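You operate a simulated robot arm through the tools that you are given. There is no shell and no other tool. Be economical: measure what you need, move in short steps, check, and stop when the job is done.

You are at the controls of a simulated two-armed robot. One attempt, no reset.

TASK
Wind the loose strip back on the reel while holding it still.
Fine: open the tail clip and let the brake off; brake on and clip shut after. Where these are worked on the way, their far stop is far enough and under half their travel is too little: tail clip.

It is judged by the outcome, as a careful person would: the job done as asked, and still so three seconds after it is handed in. It fails if anything else is knocked over, pushed out of place, dropped, spilled or broken.

THE ROBOT
Two 7-joint arms with fingered hands on one trunk, on a base that drives. Base frame: it is fixed to the floor where the robot stands at the start and does not move with it; the origin is under the middle of the robot, x ahead of it, y to its left, z up; the surface under the hand at the start is at about z = 900. Units: mm, degrees, N and s.
The left shoulder is at the start at [200, 135, 895], the right one opposite. Places, roughly: reel brake [500, -300, 900]; tail clip [500, -100, 900]; white spool with a red knob [500, -300, 900]. Payload 4 kg a hand.
The TCP of each hand is the grasp point between the finger pads, 25 mm short of the fingertips. In the tool frame z runs along the fingers and y along their closing line. Largest opening 88 mm; the body of the gripper starts 29 mm behind the TCP. The gripper is a hand of 4 fingers: y runs from the thumb to the fingers, the wrist lies at [-13, -106, -174] in the tool frame, and closing takes about 1.5 s.
Orientation is that of the tool frame in the base frame, as a unit quaternion [x, y, z, w]. With the fingers straight down and the wrist toward the robot, the tool's x, y and z point along [0, 1, 0], [1, 0, 0] and [0, 0, -1] of the base frame.

THE INTERFACE
- The arms move only by the tool jog_arm. It takes "left_commands", "right_commands" or both (then of equal length, played together; a hand with none holds still); each is a list of rows, each a list of 7 numbers: the gripper command, from -1 (fully open) to 1 (shut), values between in proportion, then the shift along the base's x, y, z in units of 25 mm (1.0 is 25 mm), then the turn, a rotation vector about the base's x, y, z in units of 6 degrees (1.0 is 6 degrees). In form: [[jaw, tx, ty, tz, rx, ry, rz], ...]. A call has 1 to 10 rows; each row shifts and turns the commanded pose from where the row before left it. A call with a number of a shift or a turn outside -1 to 1 is refused whole. Rows are played at 5 a second. More than 50 mm and 8.6 degrees between two rows, or a gripper value outside its range, and nothing of the call is played. A pose out of reach is approached as far as the arm can. The call stops where the force on the tool passes 90 N (or 10 N more than at its start, if that is more) or the arm is blocked; 0.2 s more then pass. Each finger travels about 153 mm/s and halts on what it meets, pressing with about 27 N; the grip force reading is that of the motor and also rises with nothing between the fingers. The clock runs only during rows and for 0.2 s after the last one: add rows that do not move to give the fingers time. The reply holds the time, the measured pose of the TCP, the force on the tool along the base axes, the opening and the grip force, in the units named above and with some noise, with the torque about the TCP (base axes, N m) and any sound that the robot's microphone picked up.
- Cameras (640 x 400 px; columns grow to the right, rows downward): "scene" is now at [137.8, -31.6, 1507.8]; the picture's right is [-0.36, -0.93, 0.00], its down [-0.58, 0.23, -0.78] and it looks along [0.73, -0.28, -0.62] (base axes); focal length 287 px, centre (320, 200). "left" rides on the left gripper at [-64, -83, -98] in its tool frame; the picture's right is [-0.62, -0.37, 0.69], its down [0.71, -0.63, 0.30] and it looks along [0.32, 0.68, 0.65] (tool axes); focal length 265 px, centre (320, 200). "right" rides on the right gripper at [64, -83, -98] in its tool frame; the picture's right is [-0.62, 0.37, -0.69], its down [-0.71, -0.63, 0.30] and it looks along [-0.32, 0.68, 0.65] (tool axes); focal length 265 px, centre (320, 200). There is no depth. A picture from a camera that has moved, and an enlarged one, comes with that camera's place and axes in the base frame and with its lens.
- get_image(camera): a new picture of that camera. It takes no simulated time.
- lift_body(by): slides the trunk up (or, below 0, down) by that many mm; the arms and the scene camera ride with it, the base frame stays. It gives what a move gives, with no picture.
- steer(legs): drives the robot by 1 to 6 legs, each [ahead, left, turn to the left] in mm, mm and degrees, along the robot's own axes; the way and the turn of a leg run together, so that a leg with both is an arc; at most 1500 mm and 180 degrees a leg. The arms and the cameras ride along, it lands a little off, and it stops where it bumps. It gives what a move gives.
- set_grasp(shape, hand): the hand has 4 fingers and takes this shape, open, in about a second: jaw (thumb against the fingers, like two jaws); tri (thumb and two fingers); tip (a fingertip pinch); poke (one finger out to press); point (the index stretched); flat (the hand flat); cup (the hand cupped); fist (a fist). The gripper value then closes the fingers along that shape, each until it touches; the sizes above hold for jaw. It gives what a move gives, with no picture.
- head_to(pan, tilt): turns the head with the scene camera to pan (to the left, within 97 degrees either way) and tilt (down, from -29 to 69), counted from straight ahead of the robot. It gives what a move gives.
- zoom(camera, box): a new picture of the part [left, top, right, bottom] of that camera's present view, enlarged. It takes no simulated time.
- hand_in(): hands the job in; it is judged then, once.

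Go step by step. Nothing tells you exact positions but the pictures and the camera data: compare them with the known pose of the tool, close in by small moves and look again before you grip or let go. The budget is 120 turns and 88 pictures, counting those below and the enlarged ones. Unless the task says otherwise, let go and move clear before handing in, and close with one line.

The tools are called after ">>>" as name(argument=value, ...) on one line, values as JSON. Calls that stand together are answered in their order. jog_arm: Moves the arms, as the interface text tells. Its arguments: {"type":"object","properties":{"left_commands":{"type":"array","items":{"type":"array","items":{"type":"number"}}},"right_commands":{"type":"array","items":{"type":"array","items":{"type":"number"}}}},"required":[]} The other tools are called the same way: lift_body (by) slides the trunk up or down; set_grasp (shape, hand) gives the hand a shape; steer (legs) drives the base; head_to (pan, tilt) turns the head that bears the scene camera; get_image (camera) takes a picture; zoom (camera, box) takes an enlarged picture of a part of a camera's view; hand_in () hands the job in.

At the start:

```text
time_s: 0.0
left_eef_pos: [656.6, -42.6, 1286.5]
left_ee_rot: [0.707, 0.707, 0.0, 0.0]
left_contact_force: [-0.3, -0.2, 0.2]
left_ft_torque: [-0.02, -0.01, 0.0]
left_gripper_width: 87.6
left_gripper_force: 0.0
left_shape: jaw
right_eef_pos: [413.7, -374.8, 1268.7]
right_ee_rot: [0.707, 0.707, 0.001, 0.001]
right_contact_force: [-0.2, 0.0, 0.1]
right_ft_torque: [0.01, -0.02, -0.01]
right_gripper_width: 87.6
right_gripper_force: 0.0
right_shape: jaw
trunk travel left (down, up): [-500.0, 270.0]
robot x, y, heading: [-0.6, 1.4, -0.2]
head pan, tilt: [-21.3, 38.4]
```

scene: 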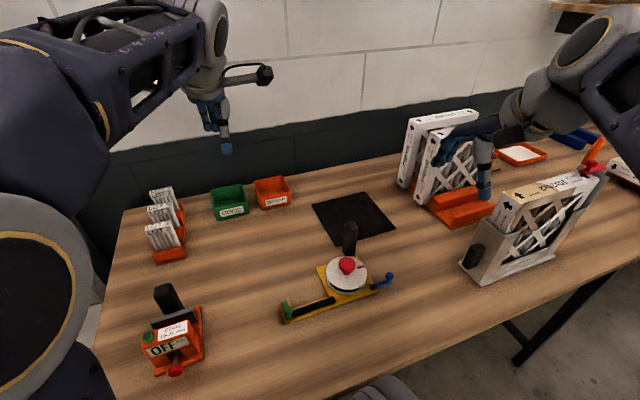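
right: 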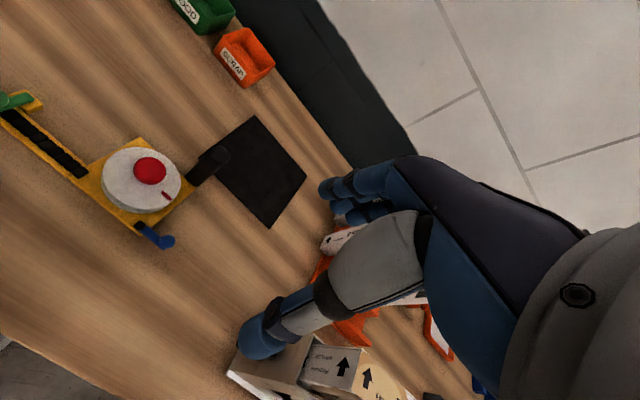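
left: 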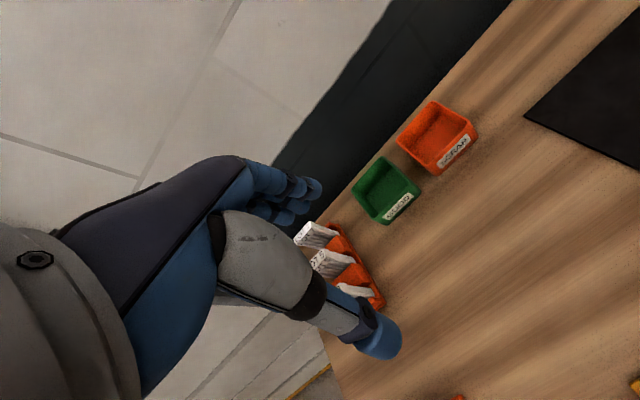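

I see the yellow fixture with a white spool (red knob), black strip leading to a green clip on the left, a blue lever (brake) on the right and a black upright post behind. I zoom in to measure it.

>>> zoom(camera="scene", box=[260, 210, 420, 330])

>>> zoom(camera="right", box=[0, 70, 240, 260])

```text
3.33 times, centred on (340, 270) of scene
camera zoom: at [137.8, -31.6, 1507.8], right [-0.36, -0.93, 0.0], down [-0.58, 0.23, -0.78], along [0.73, -0.28, -0.62], focal length 958 px, centre (253, -33)
```

zoom: 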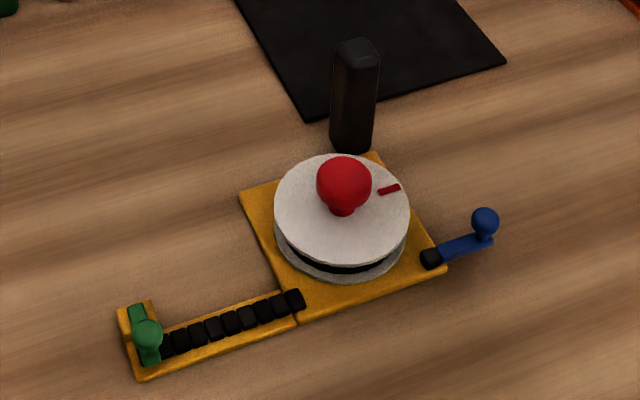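

```text
2.11 times, centred on (120, 165) of right
camera zoom: at [330.7, -310.6, 1366.9], right [0.37, -0.62, 0.69], down [-0.63, -0.71, -0.3], along [0.68, -0.32, -0.65], focal length 559 px, centre (741, 274)
```

zoom: 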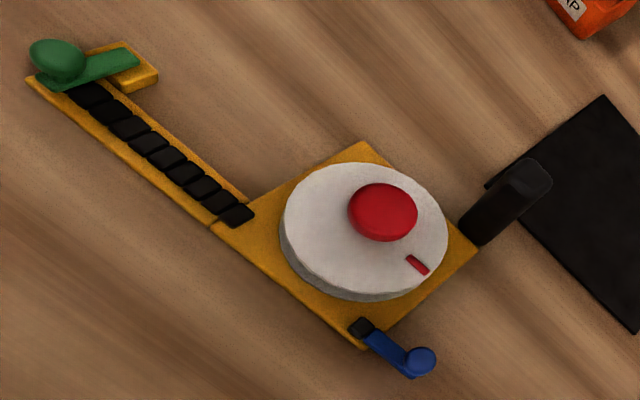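

The spool centre works out to about (520,-251), its knob at z≈968. The post is near (608,-298), the brake ball near (476,-341,935) and the clip knob near (475,-91,940). All of this is too close to the robot, so I back off and shift right.

>>> steer(legs=[[-210, 0, 0], [0, -190, 0]])

>>> head_to(pan=0, tilt=40)

>>> get_image(camera="scene")

```text
time_s: 2.8
left_eef_pos: [446.4, -228.2, 1284.6]
left_ee_rot: [0.708, 0.706, 0.0, 0.0]
left_contact_force: [-0.8, 0.3, -0.3]
left_ft_torque: [-0.01, 0.0, -0.01]
left_gripper_width: 87.5
left_gripper_force: 0.0
left_shape: jaw
right_eef_pos: [203.6, -560.7, 1268.8]
right_ee_rot: [0.709, 0.705, 0.0, 0.0]
right_contact_force: [-0.8, 0.5, -0.1]
right_ft_torque: [0.0, 0.0, 0.0]
right_gripper_width: 87.5
right_gripper_force: 0.1
right_shape: jaw
trunk travel left (down, up): [-500.0, 270.0]
robot x, y, heading: [-211.1, -184.2, -0.2]
head pan, tilt: [-21.3, 38.4]
```

```text
time_s: 3.6
left_eef_pos: [446.4, -226.3, 1287.3]
left_ee_rot: [0.708, 0.706, 0.0, 0.0]
left_contact_force: [-1.3, 0.3, 0.3]
left_ft_torque: [-0.02, 0.0, 0.0]
left_gripper_width: 87.7
left_gripper_force: 0.1
left_shape: jaw
right_eef_pos: [203.1, -559.6, 1268.9]
right_ee_rot: [0.708, 0.706, 0.0, 0.0]
right_contact_force: [0.5, 0.3, 0.6]
right_ft_torque: [0.04, 0.0, 0.0]
right_gripper_width: 87.8
right_gripper_force: 0.0
right_shape: jaw
trunk travel left (down, up): [-500.0, 270.0]
robot x, y, heading: [-210.7, -186.1, -0.1]
head pan, tilt: [0.0, 40.0]
```

```text
82 pictures are left
camera scene: at [-67.2, -184.3, 1505.3], right [0.0, -1.0, 0.0], down [-0.64, 0.0, -0.77], along [0.77, 0.0, -0.64], focal length 287 px, centre (320, 200)
```

scene: 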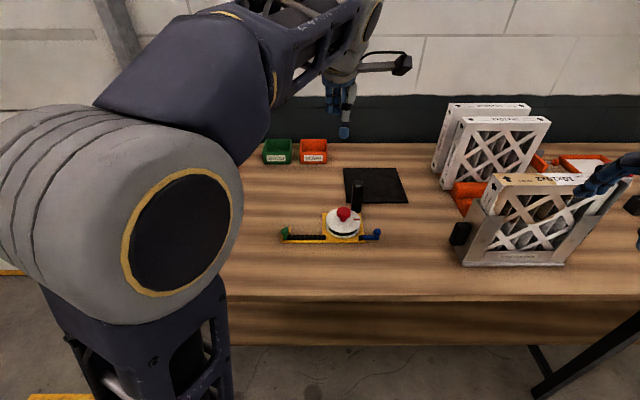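

Next I bring the right hand closer for a better look, and move the left hand aside.

>>> jog_arm(right_commands=[[-1, 0.7, 1, -0.7, 0, 0, 0], [-1, 0.7, 1, -0.7, 0, 0, 0], [-1, 0.7, 1, -0.7, 0, 0, 0], [-1, 0.7, 1, -0.7, 0, 0, 0], [-1, 0.7, 1, -0.7, 0, 0, 0], [-1, 0.7, 1, -0.7, 0, 0, 0], [-1, 0.7, 1, -0.7, 0, 0, 0], [-1, 0.7, 1, -0.7, 0, 0, 0], [-1, 0.7, 1, -0.7, 0, 0, 0], [-1, 0.7, 1, -0.7, 0, 0, 0]], left_commands=[[-1, 0.4, 1, 0, 0, 0, 0], [-1, 0.4, 1, 0, 0, 0, 0], [-1, 0.4, 1, 0, 0, 0, 0], [-1, 0.4, 1, 0, 0, 0, 0], [-1, 0.4, 1, 0, 0, 0, 0], [-1, 0.4, 1, 0, 0, 0, 0], [-1, 0.4, 0, 0, 0, 0, 0], [-1, 0.4, 0, 0, 0, 0, 0], [-1, 0, 0, 0, 0, 0, 0], [-1, 0, 0, 0, 0, 0, 0]])

>>> get_image(camera="right")

```text
time_s: 5.8
left_eef_pos: [526.8, -78.6, 1287.7]
left_ee_rot: [0.709, 0.706, -0.001, -0.001]
left_contact_force: [-0.1, 0.5, 1.0]
left_ft_torque: [-0.02, -0.03, 0.0]
left_gripper_width: 87.5
left_gripper_force: 0.0
left_shape: jaw
right_eef_pos: [380.7, -307.8, 1094.7]
right_ee_rot: [0.708, 0.706, 0.0, 0.001]
right_contact_force: [0.9, 0.3, 0.1]
right_ft_torque: [0.0, 0.03, 0.01]
right_gripper_width: 87.8
right_gripper_force: 0.0
right_shape: jaw
trunk travel left (down, up): [-500.0, 270.0]
robot x, y, heading: [-210.7, -187.1, 0.0]
head pan, tilt: [0.0, 40.0]
```

```text
81 pictures are left
camera right: at [297.3, -243.6, 1192.3], right [0.37, -0.62, 0.69], down [-0.63, -0.71, -0.31], along [0.68, -0.33, -0.65], focal length 265 px, centre (320, 200)
```

right: 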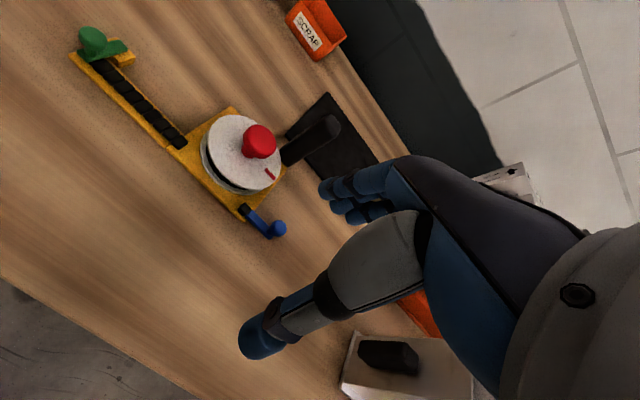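

>>> zoom(camera="right", box=[60, 15, 360, 245])

>>> zoom(camera="scene", box=[270, 170, 400, 255])

```text
1.74 times, centred on (210, 130) of right
camera zoom: at [297.3, -243.6, 1192.3], right [0.37, -0.62, 0.69], down [-0.63, -0.71, -0.31], along [0.68, -0.33, -0.65], focal length 462 px, centre (511, 322)
```

zoom: 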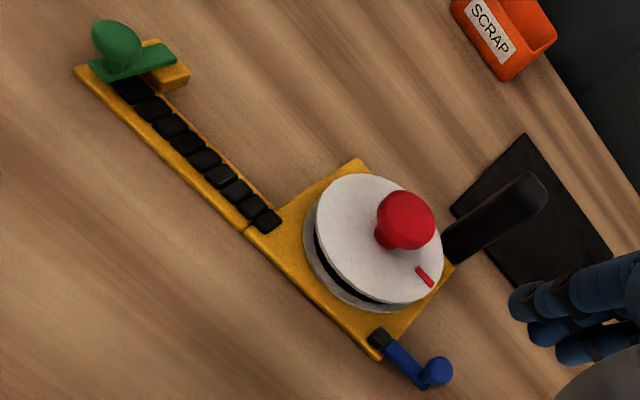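

```text
4.71 times, centred on (335, 212) of scene
camera zoom: at [-67.4, -184.3, 1505.4], right [0.0, -1.0, 0.0], down [-0.64, 0.0, -0.77], along [0.77, 0.0, -0.64], focal length 1352 px, centre (249, 141)
```

zoom: 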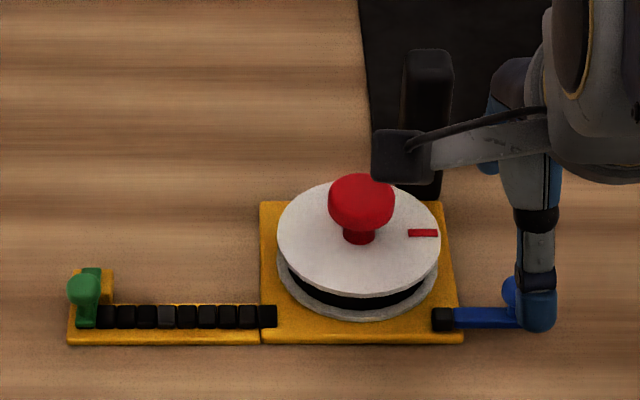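

The fixture lies square to the axes, with the knob at (519,-250,968). Next I bring the right hand above the brake ball at about (477,-342,935).

>>> jog_arm(right_commands=[[-1, 0.96, -0.33, -0.6, 0, 0, 0], [-1, 0.96, -0.33, -0.6, 0, 0, 0], [-0.4, 0.96, -0.33, -0.6, 0, 0, 0], [0, 0.96, -0.33, -0.6, 0, 0, 0], [0, 0, 0, -0.6, 0, 0, 0], [0, 0, 0, -0.6, 0, 0, 0], [0, 0, 0, 0, 0, 0, 0]])

>>> get_image(camera="right")

>>> zoom(camera="scene", box=[270, 150, 430, 260])

```text
time_s: 7.4
left_eef_pos: [525.6, -77.4, 1288.4]
left_ee_rot: [0.709, 0.706, 0.0, -0.001]
left_contact_force: [-0.4, 0.8, 1.1]
left_ft_torque: [0.0, -0.01, 0.0]
left_gripper_width: 87.5
left_gripper_force: 0.0
left_shape: jaw
right_eef_pos: [473.9, -343.2, 1004.9]
right_ee_rot: [0.708, 0.706, 0.0, 0.0]
right_contact_force: [0.3, 0.1, 0.3]
right_ft_torque: [0.01, 0.03, -0.02]
right_gripper_width: 44.3
right_gripper_force: 0.0
right_shape: jaw
trunk travel left (down, up): [-500.0, 270.0]
robot x, y, heading: [-208.1, -183.4, -0.0]
head pan, tilt: [0.0, 40.0]
```

```text
78 pictures are left
camera right: at [390.2, -279.2, 1102.4], right [0.37, -0.62, 0.69], down [-0.63, -0.71, -0.3], along [0.68, -0.33, -0.65], focal length 265 px, centre (320, 200)
```

right: 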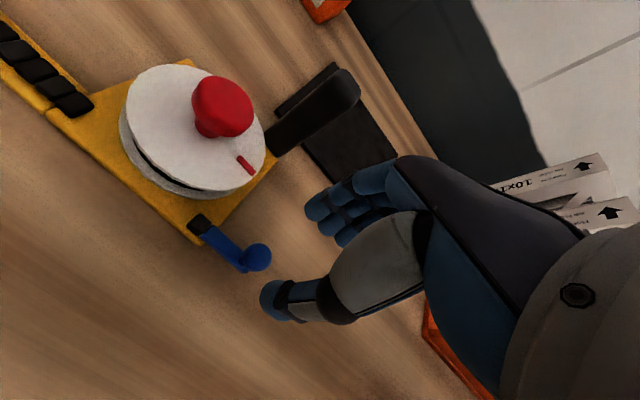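

```text
3.64 times, centred on (350, 205) of scene
camera zoom: at [-67.2, -184.2, 1505.3], right [0.0, -1.0, 0.0], down [-0.64, 0.0, -0.77], along [0.77, 0.0, -0.64], focal length 1045 px, centre (211, 182)
```

zoom: 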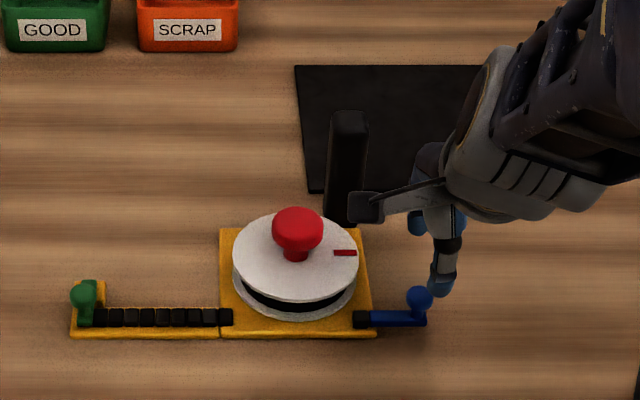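

The ball is at (477,-343), right below the hand. I go down and close on it.

>>> jog_arm(right_commands=[[0, 0.12, 0, -0.85, 0, 0, 0], [0, 0, 0, -0.85, 0, 0, 0], [0, 0, 0, -0.8, 0, 0, 0], [0.3, 0, 0, 0, 0, 0, 0], [0.6, 0, 0, 0, 0, 0, 0], [0.6, 0, 0, 0, 0, 0, 0]])

>>> get_image(camera="right")

```text
time_s: 8.8
left_eef_pos: [525.7, -78.5, 1286.0]
left_ee_rot: [0.708, 0.706, 0.0, -0.001]
left_contact_force: [0.1, -1.0, 0.3]
left_ft_torque: [-0.01, 0.0, 0.02]
left_gripper_width: 87.7
left_gripper_force: 0.0
left_shape: jaw
right_eef_pos: [476.2, -341.6, 939.7]
right_ee_rot: [0.708, 0.706, 0.0, 0.0]
right_contact_force: [-0.1, 0.0, 0.1]
right_ft_torque: [0.03, 0.02, 0.0]
right_gripper_width: 17.7
right_gripper_force: 0.1
right_shape: jaw
trunk travel left (down, up): [-500.0, 270.0]
robot x, y, heading: [-210.1, -184.8, -0.3]
head pan, tilt: [0.0, 40.0]
```

```text
76 pictures are left
camera right: at [392.6, -277.1, 1037.8], right [0.37, -0.62, 0.69], down [-0.63, -0.71, -0.3], along [0.68, -0.33, -0.65], focal length 265 px, centre (320, 200)
```

right: 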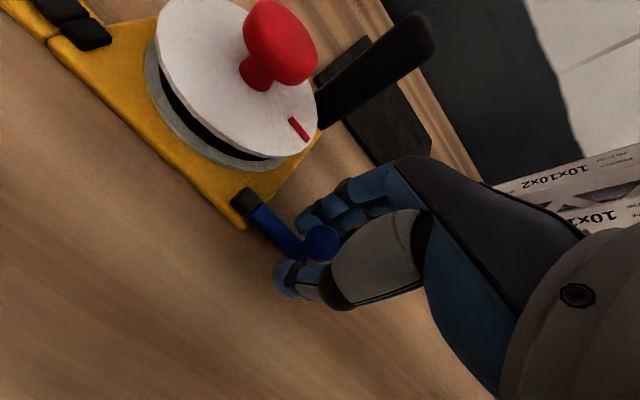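

>>> jog_arm(right_commands=[[0.8, 0, 0, 0, 0, 0, 0], [1, 0, 0, 0, 0, 0, 0], [1, 0, 0, 0, 0, 0, 0], [1, 0, 0, 0, 0, 0, 0]])

```text
time_s: 9.8
left_eef_pos: [525.3, -77.9, 1287.0]
left_ee_rot: [0.708, 0.706, 0.0, 0.0]
left_contact_force: [-0.9, 0.2, 0.3]
left_ft_torque: [0.0, -0.02, 0.0]
left_gripper_width: 87.5
left_gripper_force: 0.1
left_shape: jaw
right_eef_pos: [477.4, -341.1, 941.5]
right_ee_rot: [0.708, 0.707, 0.002, 0.001]
right_contact_force: [0.6, -2.4, 7.9]
right_ft_torque: [0.02, -0.36, -0.04]
right_gripper_width: 7.2
right_gripper_force: 27.1
right_shape: jaw
trunk travel left (down, up): [-500.0, 270.0]
robot x, y, heading: [-210.3, -182.4, -0.3]
head pan, tilt: [0.0, 40.0]
```

>>> zoom(camera="right", box=[200, 130, 440, 330])

>>> zoom(camera="scene", box=[310, 190, 410, 260])

```text
2.00 times, centred on (320, 230) of right
camera zoom: at [392.8, -277.1, 1038.5], right [0.36, -0.62, 0.69], down [-0.63, -0.71, -0.31], along [0.68, -0.33, -0.65], focal length 531 px, centre (320, 140)
```

zoom: 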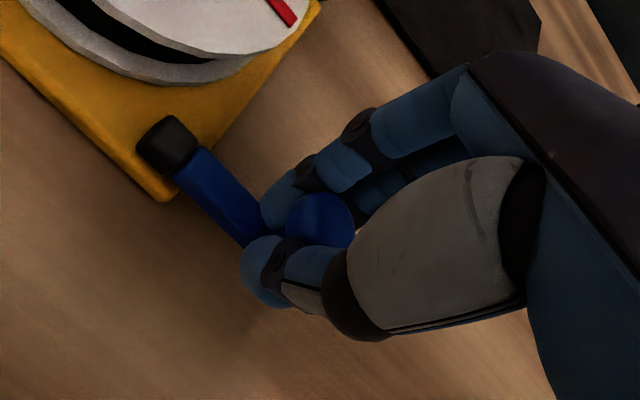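

```text
5.71 times, centred on (360, 225) of scene
camera zoom: at [-67.4, -184.2, 1505.4], right [0.0, -1.0, 0.0], down [-0.64, 0.0, -0.77], along [0.77, 0.0, -0.64], focal length 1642 px, centre (91, 57)
```

zoom: 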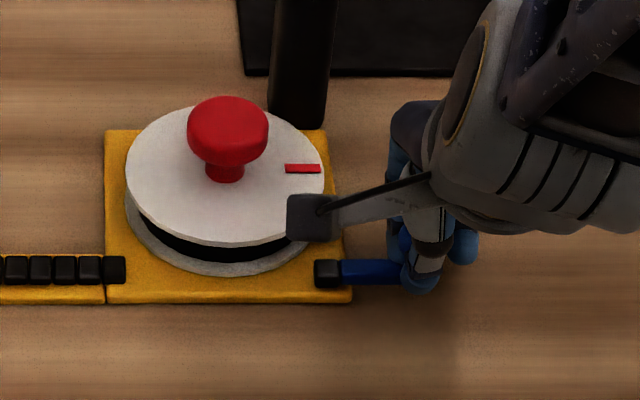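

The fingers are closed on the stem under the ball. I test gently which way it gives.

>>> jog_arm(right_commands=[[1, 0.25, 0, 0, 0, 0, 0], [1, 0.25, 0, 0, 0, 0, 0]])

```text
time_s: 10.4
left_eef_pos: [527.0, -78.1, 1287.7]
left_ee_rot: [0.709, 0.706, 0.0, 0.0]
left_contact_force: [0.0, 0.2, 0.8]
left_ft_torque: [0.02, 0.0, -0.02]
left_gripper_width: 87.5
left_gripper_force: 0.0
left_shape: jaw
right_eef_pos: [490.9, -342.4, 941.4]
right_ee_rot: [0.708, 0.706, 0.0, -0.001]
right_contact_force: [-3.9, -2.2, 7.4]
right_ft_torque: [-0.03, -0.21, 0.01]
right_gripper_width: 7.2
right_gripper_force: 27.1
right_shape: jaw
trunk travel left (down, up): [-500.0, 270.0]
robot x, y, heading: [-211.9, -184.1, -0.3]
head pan, tilt: [0.0, 40.0]
```

>>> zoom(camera="right", box=[200, 130, 440, 330])

>>> zoom(camera="scene", box=[270, 190, 410, 260])

```text
2.00 times, centred on (320, 230) of right
camera zoom: at [406.3, -277.3, 1038.3], right [0.37, -0.62, 0.69], down [-0.63, -0.71, -0.3], along [0.68, -0.33, -0.65], focal length 531 px, centre (320, 140)
```

zoom: 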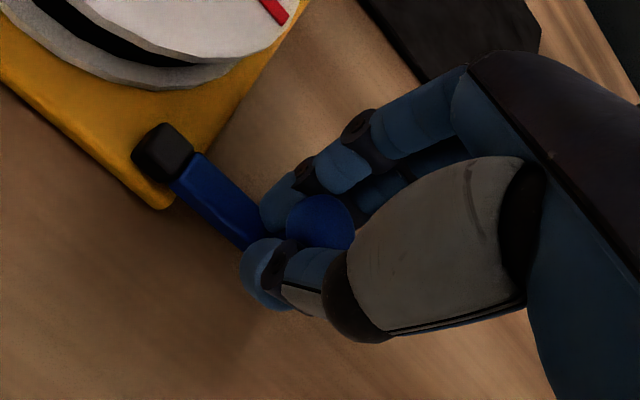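

```text
4.57 times, centred on (340, 225) of scene
camera zoom: at [-67.6, -184.2, 1505.4], right [0.0, -1.0, 0.0], down [-0.64, 0.0, -0.77], along [0.77, 0.0, -0.64], focal length 1314 px, centre (229, 86)
```

zoom: 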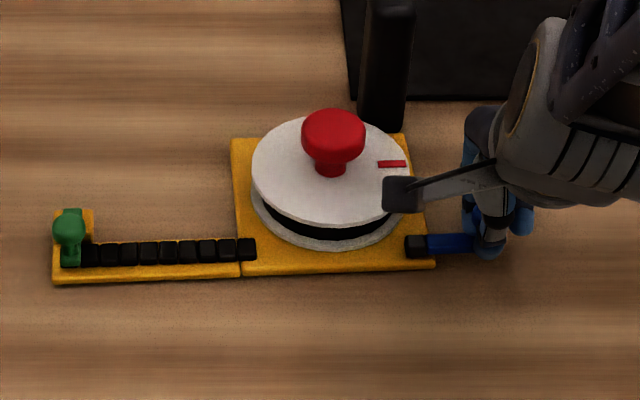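

The whole fixture turned slightly, so the lever does not give in +x and the fixture must be held. I undo that move and look.

>>> jog_arm(right_commands=[[1, -0.25, 0, 0, 0, 0, 0], [1, -0.25, 0, 0, 0, 0, 0]])

>>> zoom(camera="scene", box=[270, 190, 410, 260])

```text
time_s: 11.0
left_eef_pos: [526.3, -78.0, 1287.9]
left_ee_rot: [0.709, 0.706, 0.0, 0.0]
left_contact_force: [0.4, 0.4, 0.5]
left_ft_torque: [0.0, 0.01, -0.01]
left_gripper_width: 87.4
left_gripper_force: 0.1
left_shape: jaw
right_eef_pos: [477.8, -341.8, 941.2]
right_ee_rot: [0.708, 0.706, 0.001, 0.001]
right_contact_force: [3.7, -1.1, 8.8]
right_ft_torque: [0.02, -0.55, -0.17]
right_gripper_width: 6.8
right_gripper_force: 27.1
right_shape: jaw
trunk travel left (down, up): [-500.0, 270.0]
robot x, y, heading: [-209.1, -187.2, -0.3]
head pan, tilt: [0.0, 40.0]
```

```text
4.57 times, centred on (340, 225) of scene
camera zoom: at [-67.2, -184.2, 1505.4], right [0.0, -1.0, 0.0], down [-0.64, 0.0, -0.77], along [0.77, 0.0, -0.64], focal length 1314 px, centre (229, 86)
```

zoom: 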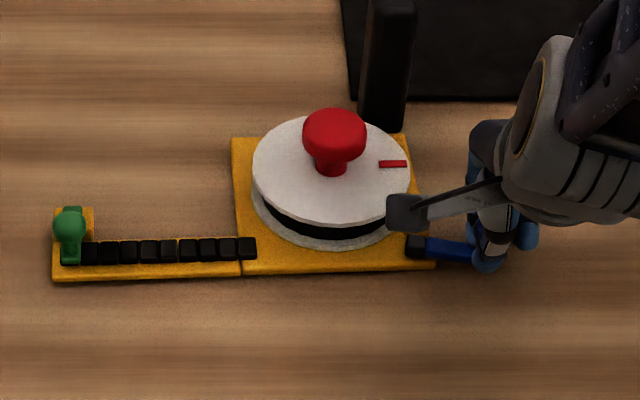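

The lever turns toward the robot (-x) about a vertical axis. Before going on I need to hold the post with the left hand, so I bring it in with its wrist turned to the left side.

>>> jog_arm(left_commands=[[-1, 0.3, -0.2, -0.4, 0, 0, -1], [-1, 0.3, -0.2, -0.4, 0, 0, -1], [-1, 0.3, -0.2, -0.4, 0, 0, -1], [-1, 0.3, -0.2, -0.4, 0, 0, -1], [-1, 0.3, -0.2, -0.4, 0, 0, -1], [-1, 0.3, -0.2, -0.4, 0, 0, -1], [-1, 0.3, -0.2, -0.4, 0, 0, -1], [-1, 0.3, -0.2, -0.4, 0, 0, -1], [-1, 0.3, -0.2, -0.4, 0, 0, -1], [-1, 0.3, -0.2, -0.4, 0, 0, -1]])

>>> jog_arm(left_commands=[[-1, 0, -0.4, -0.5, 0, 0, -1], [-1, 0, -0.4, -0.5, 0, 0, -1], [-1, 0, -0.4, -0.5, 0, 0, -1], [-1, 0, -0.4, -0.5, 0, 0, -1], [-1, 0, -0.4, -0.5, 0, 0, -1], [-1, 0, 0, 0, 0, 0, 0]])

>>> get_image(camera="left")

>>> get_image(camera="scene")

```text
time_s: 13.2
left_eef_pos: [599.9, -126.7, 1186.6]
left_ee_rot: [0.967, 0.256, 0.0, 0.001]
left_contact_force: [-0.8, 0.3, 0.5]
left_ft_torque: [0.0, 0.03, 0.01]
left_gripper_width: 87.4
left_gripper_force: 0.2
left_shape: jaw
right_eef_pos: [477.1, -341.5, 940.8]
right_ee_rot: [0.708, 0.706, 0.0, 0.0]
right_contact_force: [2.2, -2.8, 8.2]
right_ft_torque: [-0.08, -0.55, -0.16]
right_gripper_width: 7.1
right_gripper_force: 27.1
right_shape: jaw
trunk travel left (down, up): [-500.0, 270.0]
robot x, y, heading: [-211.6, -182.6, -0.1]
head pan, tilt: [0.0, 40.0]
```

```text
time_s: 14.6
left_eef_pos: [603.6, -177.5, 1124.7]
left_ee_rot: [1.0, -0.002, 0.0, 0.0]
left_contact_force: [-0.1, 1.0, -0.2]
left_ft_torque: [-0.01, 0.02, 0.0]
left_gripper_width: 87.8
left_gripper_force: 0.1
left_shape: jaw
right_eef_pos: [477.2, -341.5, 940.4]
right_ee_rot: [0.709, 0.706, 0.0, 0.0]
right_contact_force: [2.3, -3.0, 7.8]
right_ft_torque: [-0.01, -0.52, -0.18]
right_gripper_width: 6.9
right_gripper_force: 27.1
right_shape: jaw
trunk travel left (down, up): [-500.0, 270.0]
robot x, y, heading: [-212.9, -184.5, -0.2]
head pan, tilt: [0.0, 40.0]
```

```text
70 pictures are left
camera left: at [538.6, -93.9, 1224.3], right [-0.62, 0.37, -0.69], down [0.72, 0.63, -0.3], along [0.32, -0.69, -0.65], focal length 265 px, centre (320, 200)
```

left: 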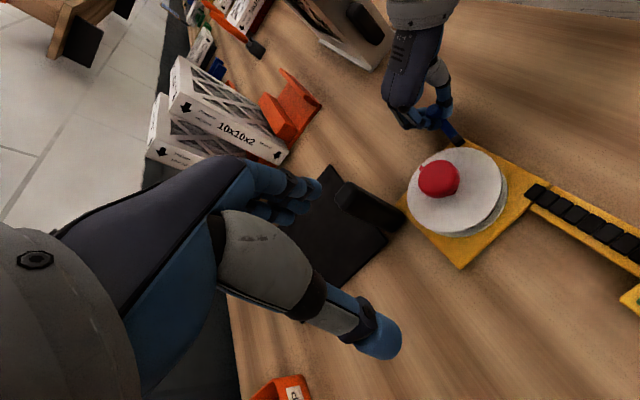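

```text
69 pictures are left
camera scene: at [-67.3, -184.2, 1505.4], right [0.0, -1.0, 0.0], down [-0.64, 0.0, -0.77], along [0.77, 0.0, -0.64], focal length 287 px, centre (320, 200)
```

scene: 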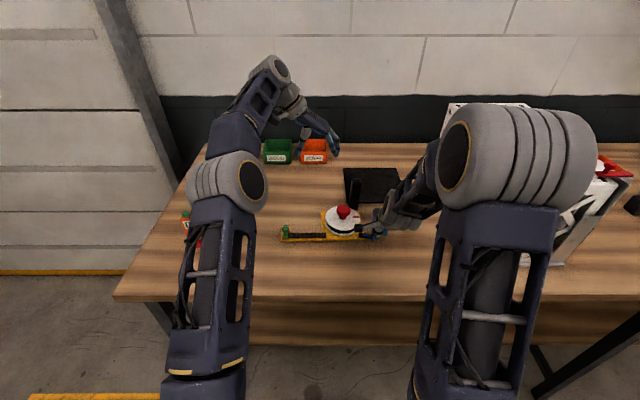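

The post centre is about (612,-290), with its top near z=1000. I move over it and check.

>>> jog_arm(left_commands=[[-1, 0.08, -0.9, -0.6, 0, 0, 0], [-1, 0.08, -0.9, -0.6, 0, 0, 0], [-1, 0.08, -0.9, -0.6, 0, 0, 0], [-1, 0.08, -0.9, -0.6, 0, 0, 0], [-1, 0, -0.9, -0.4, 0, 0, 0], [-1, 0, 0, 0, 0, 0, 0]])

>>> get_image(camera="left")

>>> zoom(camera="scene", box=[270, 150, 430, 250])

```text
time_s: 16.0
left_eef_pos: [612.2, -288.3, 1054.8]
left_ee_rot: [1.0, -0.001, 0.0, 0.001]
left_contact_force: [-0.7, -0.4, -0.4]
left_ft_torque: [0.0, 0.01, 0.02]
left_gripper_width: 87.6
left_gripper_force: 0.0
left_shape: jaw
right_eef_pos: [475.9, -342.5, 940.1]
right_ee_rot: [0.709, 0.705, 0.0, 0.0]
right_contact_force: [3.5, -2.0, 7.3]
right_ft_torque: [-0.01, -0.54, -0.16]
right_gripper_width: 7.2
right_gripper_force: 27.0
right_shape: jaw
trunk travel left (down, up): [-500.0, 270.0]
robot x, y, heading: [-208.6, -186.7, -0.2]
head pan, tilt: [0.0, 40.0]
```

```text
68 pictures are left
camera left: at [546.6, -205.6, 1154.1], right [-0.62, 0.37, -0.69], down [0.72, 0.63, -0.3], along [0.32, -0.68, -0.65], focal length 265 px, centre (320, 200)
```

left: 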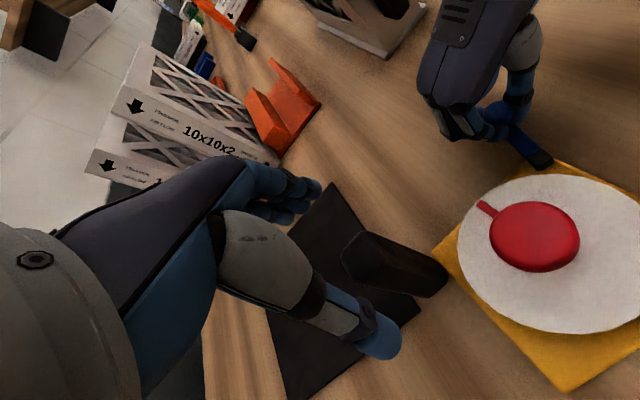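

```text
4.00 times, centred on (350, 200) of scene
camera zoom: at [-67.3, -184.2, 1505.3], right [0.0, -1.0, 0.0], down [-0.64, 0.0, -0.77], along [0.77, 0.0, -0.64], focal length 1149 px, centre (200, 200)
```

zoom: 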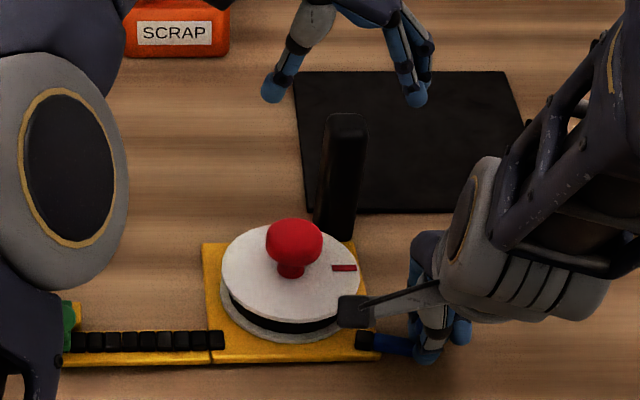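

The post is aligned between the open fingers, so I descend and grip.

>>> jog_arm(left_commands=[[-1, 0.08, -0.06, -0.9, 0, 0, 0], [-1, 0, 0, -0.9, 0, 0, 0], [-1, 0, 0, -0.8, 0, 0, 0], [-0.4, 0, 0, 0, 0, 0, 0], [0, 0, 0, 0, 0, 0, 0]])

>>> get_image(camera="left")

>>> zoom(camera="scene", box=[270, 150, 430, 250])

```text
time_s: 17.2
left_eef_pos: [610.2, -292.0, 988.1]
left_ee_rot: [1.0, -0.002, 0.0, 0.0]
left_contact_force: [-0.2, 0.6, 0.8]
left_ft_torque: [0.0, -0.01, 0.0]
left_gripper_width: 44.5
left_gripper_force: 0.0
left_shape: jaw
right_eef_pos: [477.4, -343.2, 941.8]
right_ee_rot: [0.708, 0.706, 0.0, 0.001]
right_contact_force: [2.4, -0.9, 7.1]
right_ft_torque: [-0.04, -0.52, -0.11]
right_gripper_width: 6.8
right_gripper_force: 27.0
right_shape: jaw
trunk travel left (down, up): [-500.0, 270.0]
robot x, y, heading: [-210.7, -180.3, -0.2]
head pan, tilt: [0.0, 40.0]
```

```text
66 pictures are left
camera left: at [546.0, -208.2, 1087.7], right [-0.62, 0.37, -0.69], down [0.72, 0.63, -0.3], along [0.32, -0.68, -0.65], focal length 265 px, centre (320, 200)
```

left: 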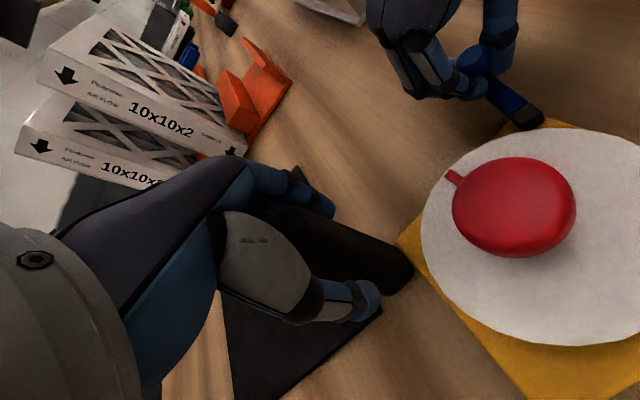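

```text
4.00 times, centred on (350, 200) of scene
camera zoom: at [-67.3, -184.2, 1505.3], right [0.0, -1.0, 0.0], down [-0.64, 0.0, -0.77], along [0.77, 0.0, -0.64], focal length 1149 px, centre (200, 200)
```

zoom: 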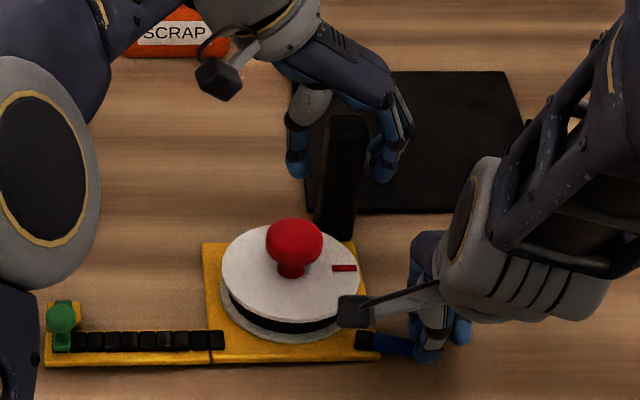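

It is centred, so I close on the post.

>>> jog_arm(left_commands=[[0.2, 0, 0, 0, 0, 0, 0], [0.4, 0, 0, 0, 0, 0, 0], [0.7, 0, 0, 0, 0, 0, 0], [1, 0, 0, 0, 0, 0, 0], [1, 0, 0, 0, 0, 0, 0], [1, 0, 0, 0, 0, 0, 0]])

>>> zoom(camera="scene", box=[270, 150, 430, 250])

```text
time_s: 18.6
left_eef_pos: [610.4, -291.6, 989.2]
left_ee_rot: [1.0, -0.002, 0.0, 0.0]
left_contact_force: [0.9, -0.5, -0.6]
left_ft_torque: [0.04, -0.05, -0.02]
left_gripper_width: 25.0
left_gripper_force: 26.9
left_shape: jaw
right_eef_pos: [478.0, -341.9, 941.0]
right_ee_rot: [0.708, 0.706, -0.001, 0.0]
right_contact_force: [2.5, -0.1, 8.4]
right_ft_torque: [-0.01, -0.5, -0.13]
right_gripper_width: 6.9
right_gripper_force: 27.4
right_shape: jaw
trunk travel left (down, up): [-500.0, 270.0]
robot x, y, heading: [-209.9, -184.8, -0.2]
head pan, tilt: [0.0, 40.0]
```

```text
4.00 times, centred on (350, 200) of scene
camera zoom: at [-67.2, -184.2, 1505.3], right [0.0, -1.0, 0.0], down [-0.64, 0.0, -0.77], along [0.77, 0.0, -0.64], focal length 1149 px, centre (200, 200)
```

zoom: 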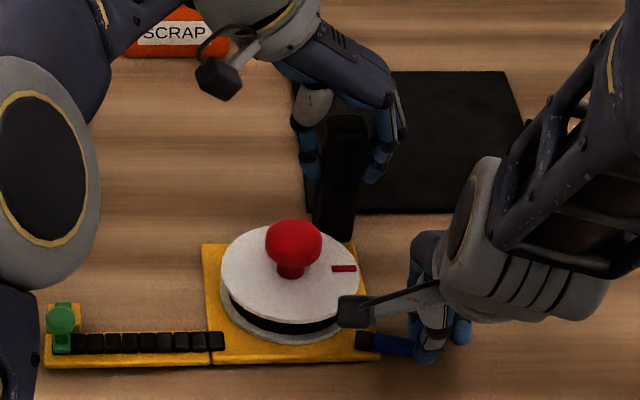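

The post is held firmly. I swing the brake lever along its arc toward the robot, with the pivot at about (487,-301).

>>> jog_arm(right_commands=[[1, -0.24, 0.07, 0, 0, 0, 0], [1, -0.24, 0.11, 0, 0, 0, 0], [1, -0.24, 0.16, 0, 0, 0, 0], [1, -0.21, 0.22, 0, 0, 0, 0], [1, 0, 0, 0, 0, 0, 0]])

>>> zoom(camera="scene", box=[270, 180, 410, 260])

```text
time_s: 19.8
left_eef_pos: [610.4, -291.9, 988.1]
left_ee_rot: [1.0, -0.002, 0.001, 0.001]
left_contact_force: [-7.0, -1.1, 0.8]
left_ft_torque: [0.1, 0.1, -0.13]
left_gripper_width: 25.1
left_gripper_force: 27.6
left_shape: jaw
right_eef_pos: [455.4, -327.8, 941.7]
right_ee_rot: [0.708, 0.706, 0.0, 0.001]
right_contact_force: [7.7, -1.6, 3.5]
right_ft_torque: [-0.41, -0.79, -0.33]
right_gripper_width: 6.7
right_gripper_force: 27.0
right_shape: jaw
trunk travel left (down, up): [-500.0, 270.0]
robot x, y, heading: [-210.4, -186.0, -0.5]
head pan, tilt: [0.0, 40.0]
```

```text
4.57 times, centred on (340, 220) of scene
camera zoom: at [-67.3, -184.3, 1505.3], right [0.0, -1.0, 0.0], down [-0.64, 0.0, -0.77], along [0.77, 0.0, -0.64], focal length 1314 px, centre (229, 109)
```

zoom: 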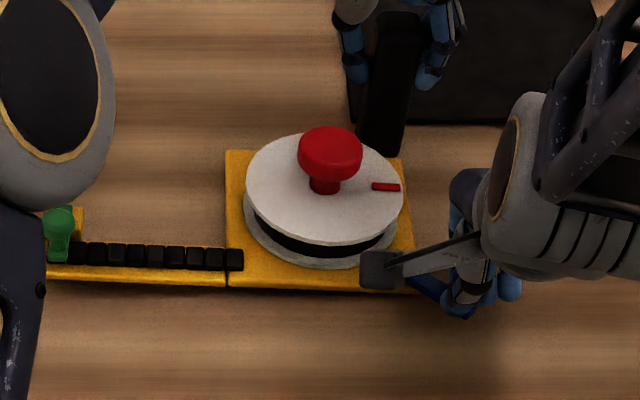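

Lever turning, plate steady. I continue toward its stop in small steps.

>>> jog_arm(right_commands=[[1, -0.16, 0.24, 0, 0, 0, 0], [1, -0.13, 0.26, 0, 0, 0, 0], [1, 0, 0, 0, 0, 0, 0]])

>>> get_image(camera="right")

>>> zoom(camera="scene", box=[270, 180, 410, 260])

```text
time_s: 20.6
left_eef_pos: [609.6, -291.9, 989.0]
left_ee_rot: [1.0, -0.002, 0.0, 0.0]
left_contact_force: [-8.3, -1.2, 2.7]
left_ft_torque: [0.13, 0.17, -0.18]
left_gripper_width: 25.3
left_gripper_force: 27.2
left_shape: jaw
right_eef_pos: [448.3, -314.4, 940.9]
right_ee_rot: [0.708, 0.706, 0.001, 0.001]
right_contact_force: [8.9, -2.3, 4.1]
right_ft_torque: [-0.54, -0.77, -0.38]
right_gripper_width: 6.1
right_gripper_force: 26.8
right_shape: jaw
trunk travel left (down, up): [-500.0, 270.0]
robot x, y, heading: [-207.2, -185.0, 0.0]
head pan, tilt: [0.0, 40.0]
```

```text
62 pictures are left
camera right: at [364.6, -251.6, 1039.0], right [0.37, -0.62, 0.69], down [-0.63, -0.71, -0.3], along [0.68, -0.33, -0.65], focal length 265 px, centre (320, 200)
```

right: 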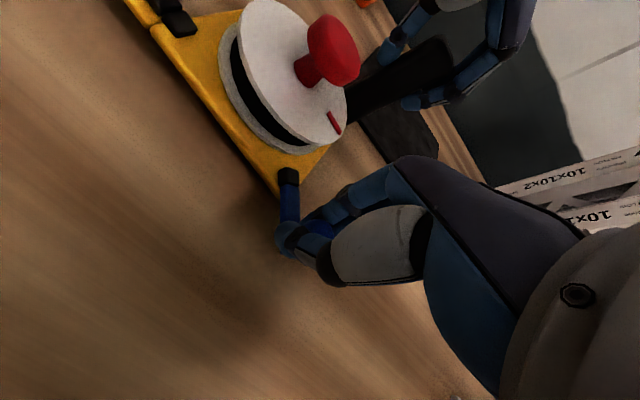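

```text
4.57 times, centred on (340, 220) of scene
camera zoom: at [-67.4, -184.3, 1505.4], right [0.0, -1.0, 0.0], down [-0.64, 0.0, -0.77], along [0.77, 0.0, -0.64], focal length 1314 px, centre (229, 109)
```

zoom: 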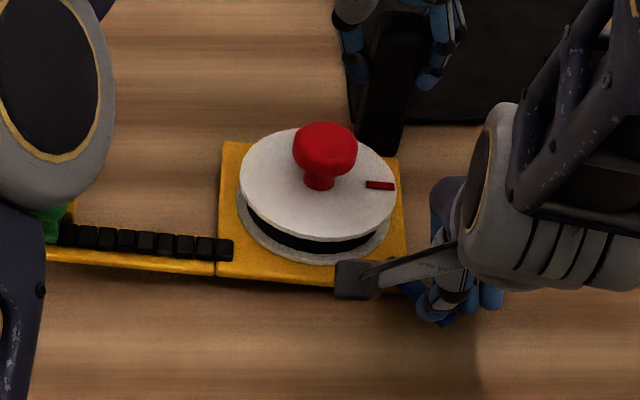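

The plate began to turn about the post, so the lever has reached its far stop at about 45°. I let go of the brake.

>>> jog_arm(right_commands=[[0.5, 0, 0, 0, 0, 0, 0], [0, 0, 0, 0, 0, 0, 0], [-0.3, 0, 0, 0, 0, 0, 0], [-0.3, 0, 0, 0.8, 0, 0, 0], [-0.3, 0, 0, 1, 0, 0, 0], [-0.3, 0, 0, 1, 0, 0, 0]])

>>> zoom(camera="scene", box=[270, 180, 410, 260])

>>> get_image(camera="right")

```text
time_s: 22.0
left_eef_pos: [610.4, -292.3, 987.3]
left_ee_rot: [1.0, -0.002, -0.001, 0.0]
left_contact_force: [-0.2, 1.2, -1.2]
left_ft_torque: [-0.14, 0.01, -0.08]
left_gripper_width: 24.9
left_gripper_force: 26.7
left_shape: jaw
right_eef_pos: [448.8, -316.5, 1011.8]
right_ee_rot: [0.708, 0.706, 0.0, 0.0]
right_contact_force: [0.5, -0.7, -0.4]
right_ft_torque: [-0.03, 0.03, 0.0]
right_gripper_width: 56.9
right_gripper_force: 0.1
right_shape: jaw
trunk travel left (down, up): [-500.0, 270.0]
robot x, y, heading: [-210.1, -181.5, -0.4]
head pan, tilt: [0.0, 40.0]
```

```text
4.57 times, centred on (340, 220) of scene
camera zoom: at [-67.0, -184.2, 1505.3], right [0.0, -1.0, 0.0], down [-0.64, 0.0, -0.77], along [0.77, 0.0, -0.64], focal length 1314 px, centre (229, 109)
```

zoom: 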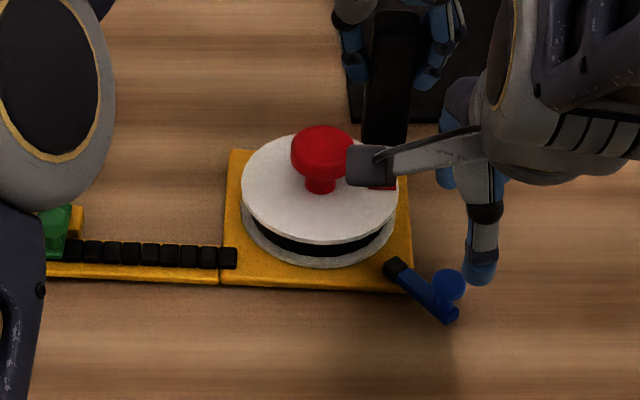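

```text
59 pictures are left
camera right: at [365.4, -252.7, 1110.0], right [0.37, -0.62, 0.69], down [-0.63, -0.71, -0.3], along [0.68, -0.33, -0.65], focal length 265 px, centre (320, 200)
```

right: 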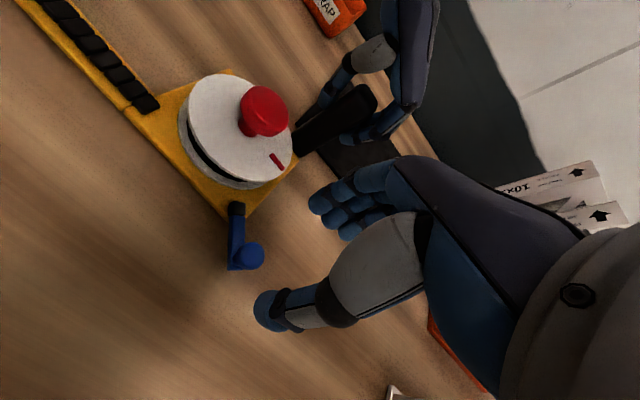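

The brake lever is off, and the fixture is back in place. Next I swap hands: the left lets go of the post and clears while the right turns its wrist outward, ready to take the post.

>>> jog_arm(left_commands=[[0.3, 0, 0, 0, 0, 0, 0], [-0.3, 0, 0, 0, 0, 0, 0], [-1, 0, 0, 0, 0, 0, 0], [-1, 0, 0, 0, 0, 0, 0], [-1, 0, 0, 1, 0, 0, 0], [-1, 0, 0, 1, 0, 0, 0], [-1, 0, 0, 1, 0, 0, 0], [-1, 0, 0.5, 1, 0, 0, 0], [-1, 0, 1, 0.5, 0, 0, 0], [-1, 0, 1, 0.5, 0, 0, 0]], right_commands=[[-1, 0, -0.5, 0.7, 0, 0, 0], [-1, 0, -0.5, 0.7, 0, 0, 0.5], [-1, 0, -0.5, 0.7, 0, 0, 1], [-1, 0, -0.5, 0.7, 0, 0, 1], [-1, 0.3, -0.5, 0.3, 0, 0, 1], [-1, 0.3, -0.5, 0, 0, 0, 1], [-1, 0.4, -0.2, 0, 0, 0, 1], [-1, 0.5, 0, 0, 0, 0, 1], [-1, 0.5, 0, 0, 0, 0, 1], [-1, 0.5, 0, 0, 0, 0, 1]])

>>> jog_arm(left_commands=[[-1, -0.3, 1, 0.3, 0, 0, 0], [-1, -0.3, 1, 0.3, 0, 0, 0], [-1, -0.3, 1, 0.3, 0, 0, 0], [-1, -0.3, 1, 0, 0, 0, 0], [-1, -0.3, 0.5, 0, 0, 0, 0], [-1, -0.3, 0, 0, 0, 0, 0], [-1, -0.3, 0, 0, 0, 0, 0]], right_commands=[[-1, 0.6, 0, 0, 0, 0, 1], [-1, 0.6, 0, 0, 0, 0, 1], [-1, 0.6, 0, 0, 0, 0, 1], [-1, 0.6, 0, 0, 0, 0, 1], [-1, 0.6, 0.3, 0, 0, 0, 1], [-1, 0.6, 0.5, 0, 0, 0, 1], [-1, 0, 0.5, 0, 0, 0, 0.5]])

>>> get_image(camera="scene")

>>> get_image(camera="right")

```text
time_s: 24.2
left_eef_pos: [610.1, -229.7, 1113.0]
left_ee_rot: [1.0, -0.002, 0.0, 0.0]
left_contact_force: [-0.6, 0.1, 0.1]
left_ft_torque: [-0.02, -0.03, -0.02]
left_gripper_width: 88.0
left_gripper_force: 0.1
left_shape: jaw
right_eef_pos: [509.7, -395.3, 1088.9]
right_ee_rot: [0.335, 0.942, 0.0, 0.0]
right_contact_force: [-0.8, -0.1, -0.5]
right_ft_torque: [0.01, -0.03, 0.02]
right_gripper_width: 88.0
right_gripper_force: 0.1
right_shape: jaw
trunk travel left (down, up): [-500.0, 270.0]
robot x, y, heading: [-210.4, -179.9, -0.3]
head pan, tilt: [0.0, 40.0]
```

```text
time_s: 25.8
left_eef_pos: [558.3, -116.5, 1134.8]
left_ee_rot: [1.0, -0.002, 0.001, 0.001]
left_contact_force: [0.4, -0.6, -0.4]
left_ft_torque: [-0.01, -0.01, -0.01]
left_gripper_width: 88.2
left_gripper_force: 0.0
left_shape: jaw
right_eef_pos: [599.0, -363.9, 1090.7]
right_ee_rot: [0.001, 1.0, 0.0, 0.0]
right_contact_force: [-0.5, -0.7, 0.2]
right_ft_torque: [0.01, 0.01, 0.01]
right_gripper_width: 88.0
right_gripper_force: 0.0
right_shape: jaw
trunk travel left (down, up): [-500.0, 270.0]
robot x, y, heading: [-210.2, -183.4, -0.2]
head pan, tilt: [0.0, 40.0]
```

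```text
58 pictures are left
camera scene: at [-67.2, -184.4, 1505.3], right [0.0, -1.0, 0.0], down [-0.64, 0.0, -0.77], along [0.77, 0.0, -0.64], focal length 287 px, centre (320, 200)
```

scene: 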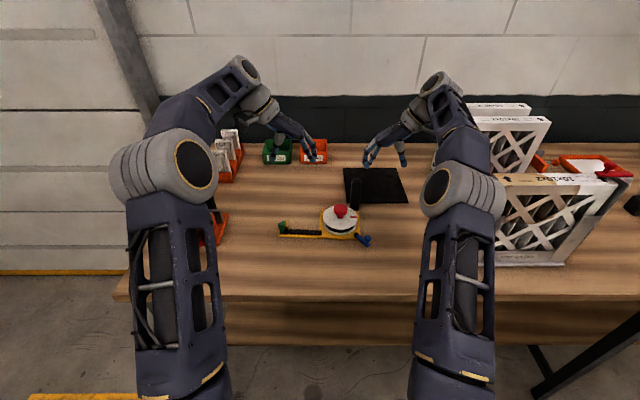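

```text
57 pictures are left
camera right: at [534.4, -447.6, 1188.3], right [0.62, 0.37, 0.69], down [0.71, -0.63, -0.3], along [0.33, 0.68, -0.65], focal length 265 px, centre (320, 200)
```

right: 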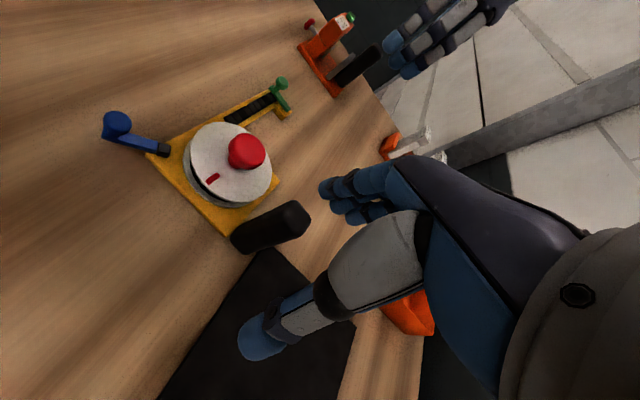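

The post is at (610,-292) from the previous grip. The right hand moves over it, descends and grips.

>>> jog_arm(right_commands=[[-1, 0.2, 0.95, -0.4, 0, 0, 0], [-1, 0.2, 0.95, -0.4, 0, 0, 0], [-1, 0.1, 0.98, -0.4, 0, 0, 0], [-1, 0, 0, -0.4, 0, 0, 0], [-1, 0, 0, 0, 0, 0, 0]])

>>> get_image(camera="right")

```text
time_s: 27.0
left_eef_pos: [557.4, -116.7, 1134.0]
left_ee_rot: [1.0, -0.002, 0.0, 0.0]
left_contact_force: [0.7, -0.9, -0.2]
left_ft_torque: [-0.01, -0.01, 0.0]
left_gripper_width: 87.9
left_gripper_force: 0.1
left_shape: jaw
right_eef_pos: [612.5, -291.7, 1049.0]
right_ee_rot: [0.001, 1.0, 0.0, 0.0]
right_contact_force: [0.5, 0.1, -0.5]
right_ft_torque: [-0.03, -0.02, -0.01]
right_gripper_width: 88.1
right_gripper_force: 0.1
right_shape: jaw
trunk travel left (down, up): [-500.0, 270.0]
robot x, y, heading: [-208.4, -186.3, -0.3]
head pan, tilt: [0.0, 40.0]
```

```text
56 pictures are left
camera right: at [548.2, -373.7, 1146.5], right [0.62, 0.37, 0.69], down [0.71, -0.63, -0.3], along [0.33, 0.68, -0.65], focal length 265 px, centre (320, 200)
```

right: 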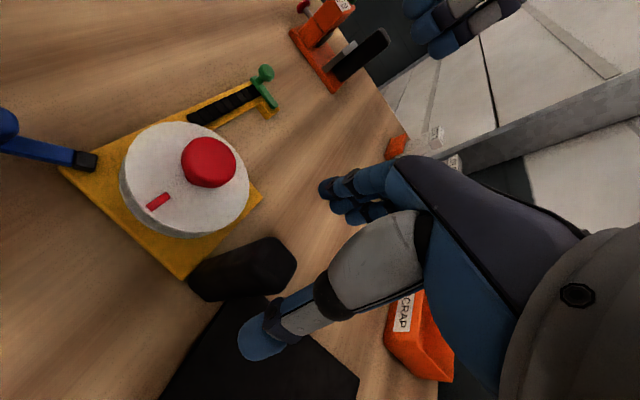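

>>> jog_arm(right_commands=[[-1, 0, -0.08, -0.9, 0, 0, 0], [-1, 0, 0, -0.9, 0, 0, 0], [-1, 0, 0, -0.65, 0, 0, 0], [-0.4, 0, 0, 0, 0, 0, 0], [0, 0, 0, 0, 0, 0, 0], [0.2, 0, 0, 0, 0, 0, 0], [0.5, 0, 0, 0, 0, 0, 0], [1, 0, 0, 0, 0, 0, 0], [1, 0, 0, 0, 0, 0, 0], [1, 0, 0, 0, 0, 0, 0]])

>>> zoom(camera="scene", box=[260, 170, 420, 260])

```text
time_s: 29.2
left_eef_pos: [557.7, -117.6, 1134.8]
left_ee_rot: [1.0, -0.002, 0.0, 0.0]
left_contact_force: [-0.2, -0.6, 0.5]
left_ft_torque: [0.02, -0.02, -0.01]
left_gripper_width: 88.2
left_gripper_force: 0.0
left_shape: jaw
right_eef_pos: [613.3, -292.4, 986.0]
right_ee_rot: [0.001, 1.0, 0.0, 0.0]
right_contact_force: [0.1, -0.8, 0.0]
right_ft_torque: [0.02, 0.0, 0.03]
right_gripper_width: 24.0
right_gripper_force: 26.8
right_shape: jaw
trunk travel left (down, up): [-500.0, 270.0]
robot x, y, heading: [-212.2, -184.6, -0.2]
head pan, tilt: [0.0, 40.0]
```

```text
4.00 times, centred on (340, 215) of scene
camera zoom: at [-67.1, -184.2, 1505.3], right [0.0, -1.0, 0.0], down [-0.64, 0.0, -0.77], along [0.77, 0.0, -0.64], focal length 1149 px, centre (240, 140)
```

zoom: 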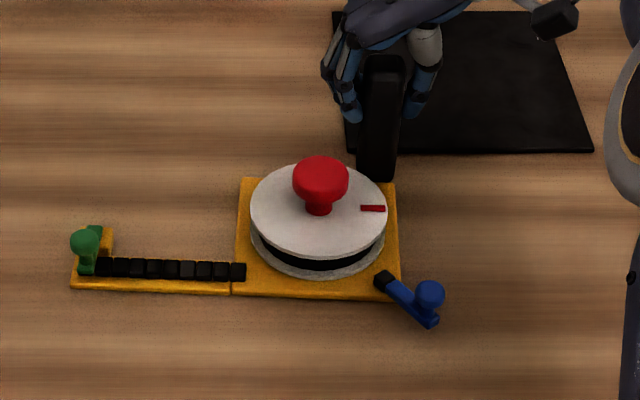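

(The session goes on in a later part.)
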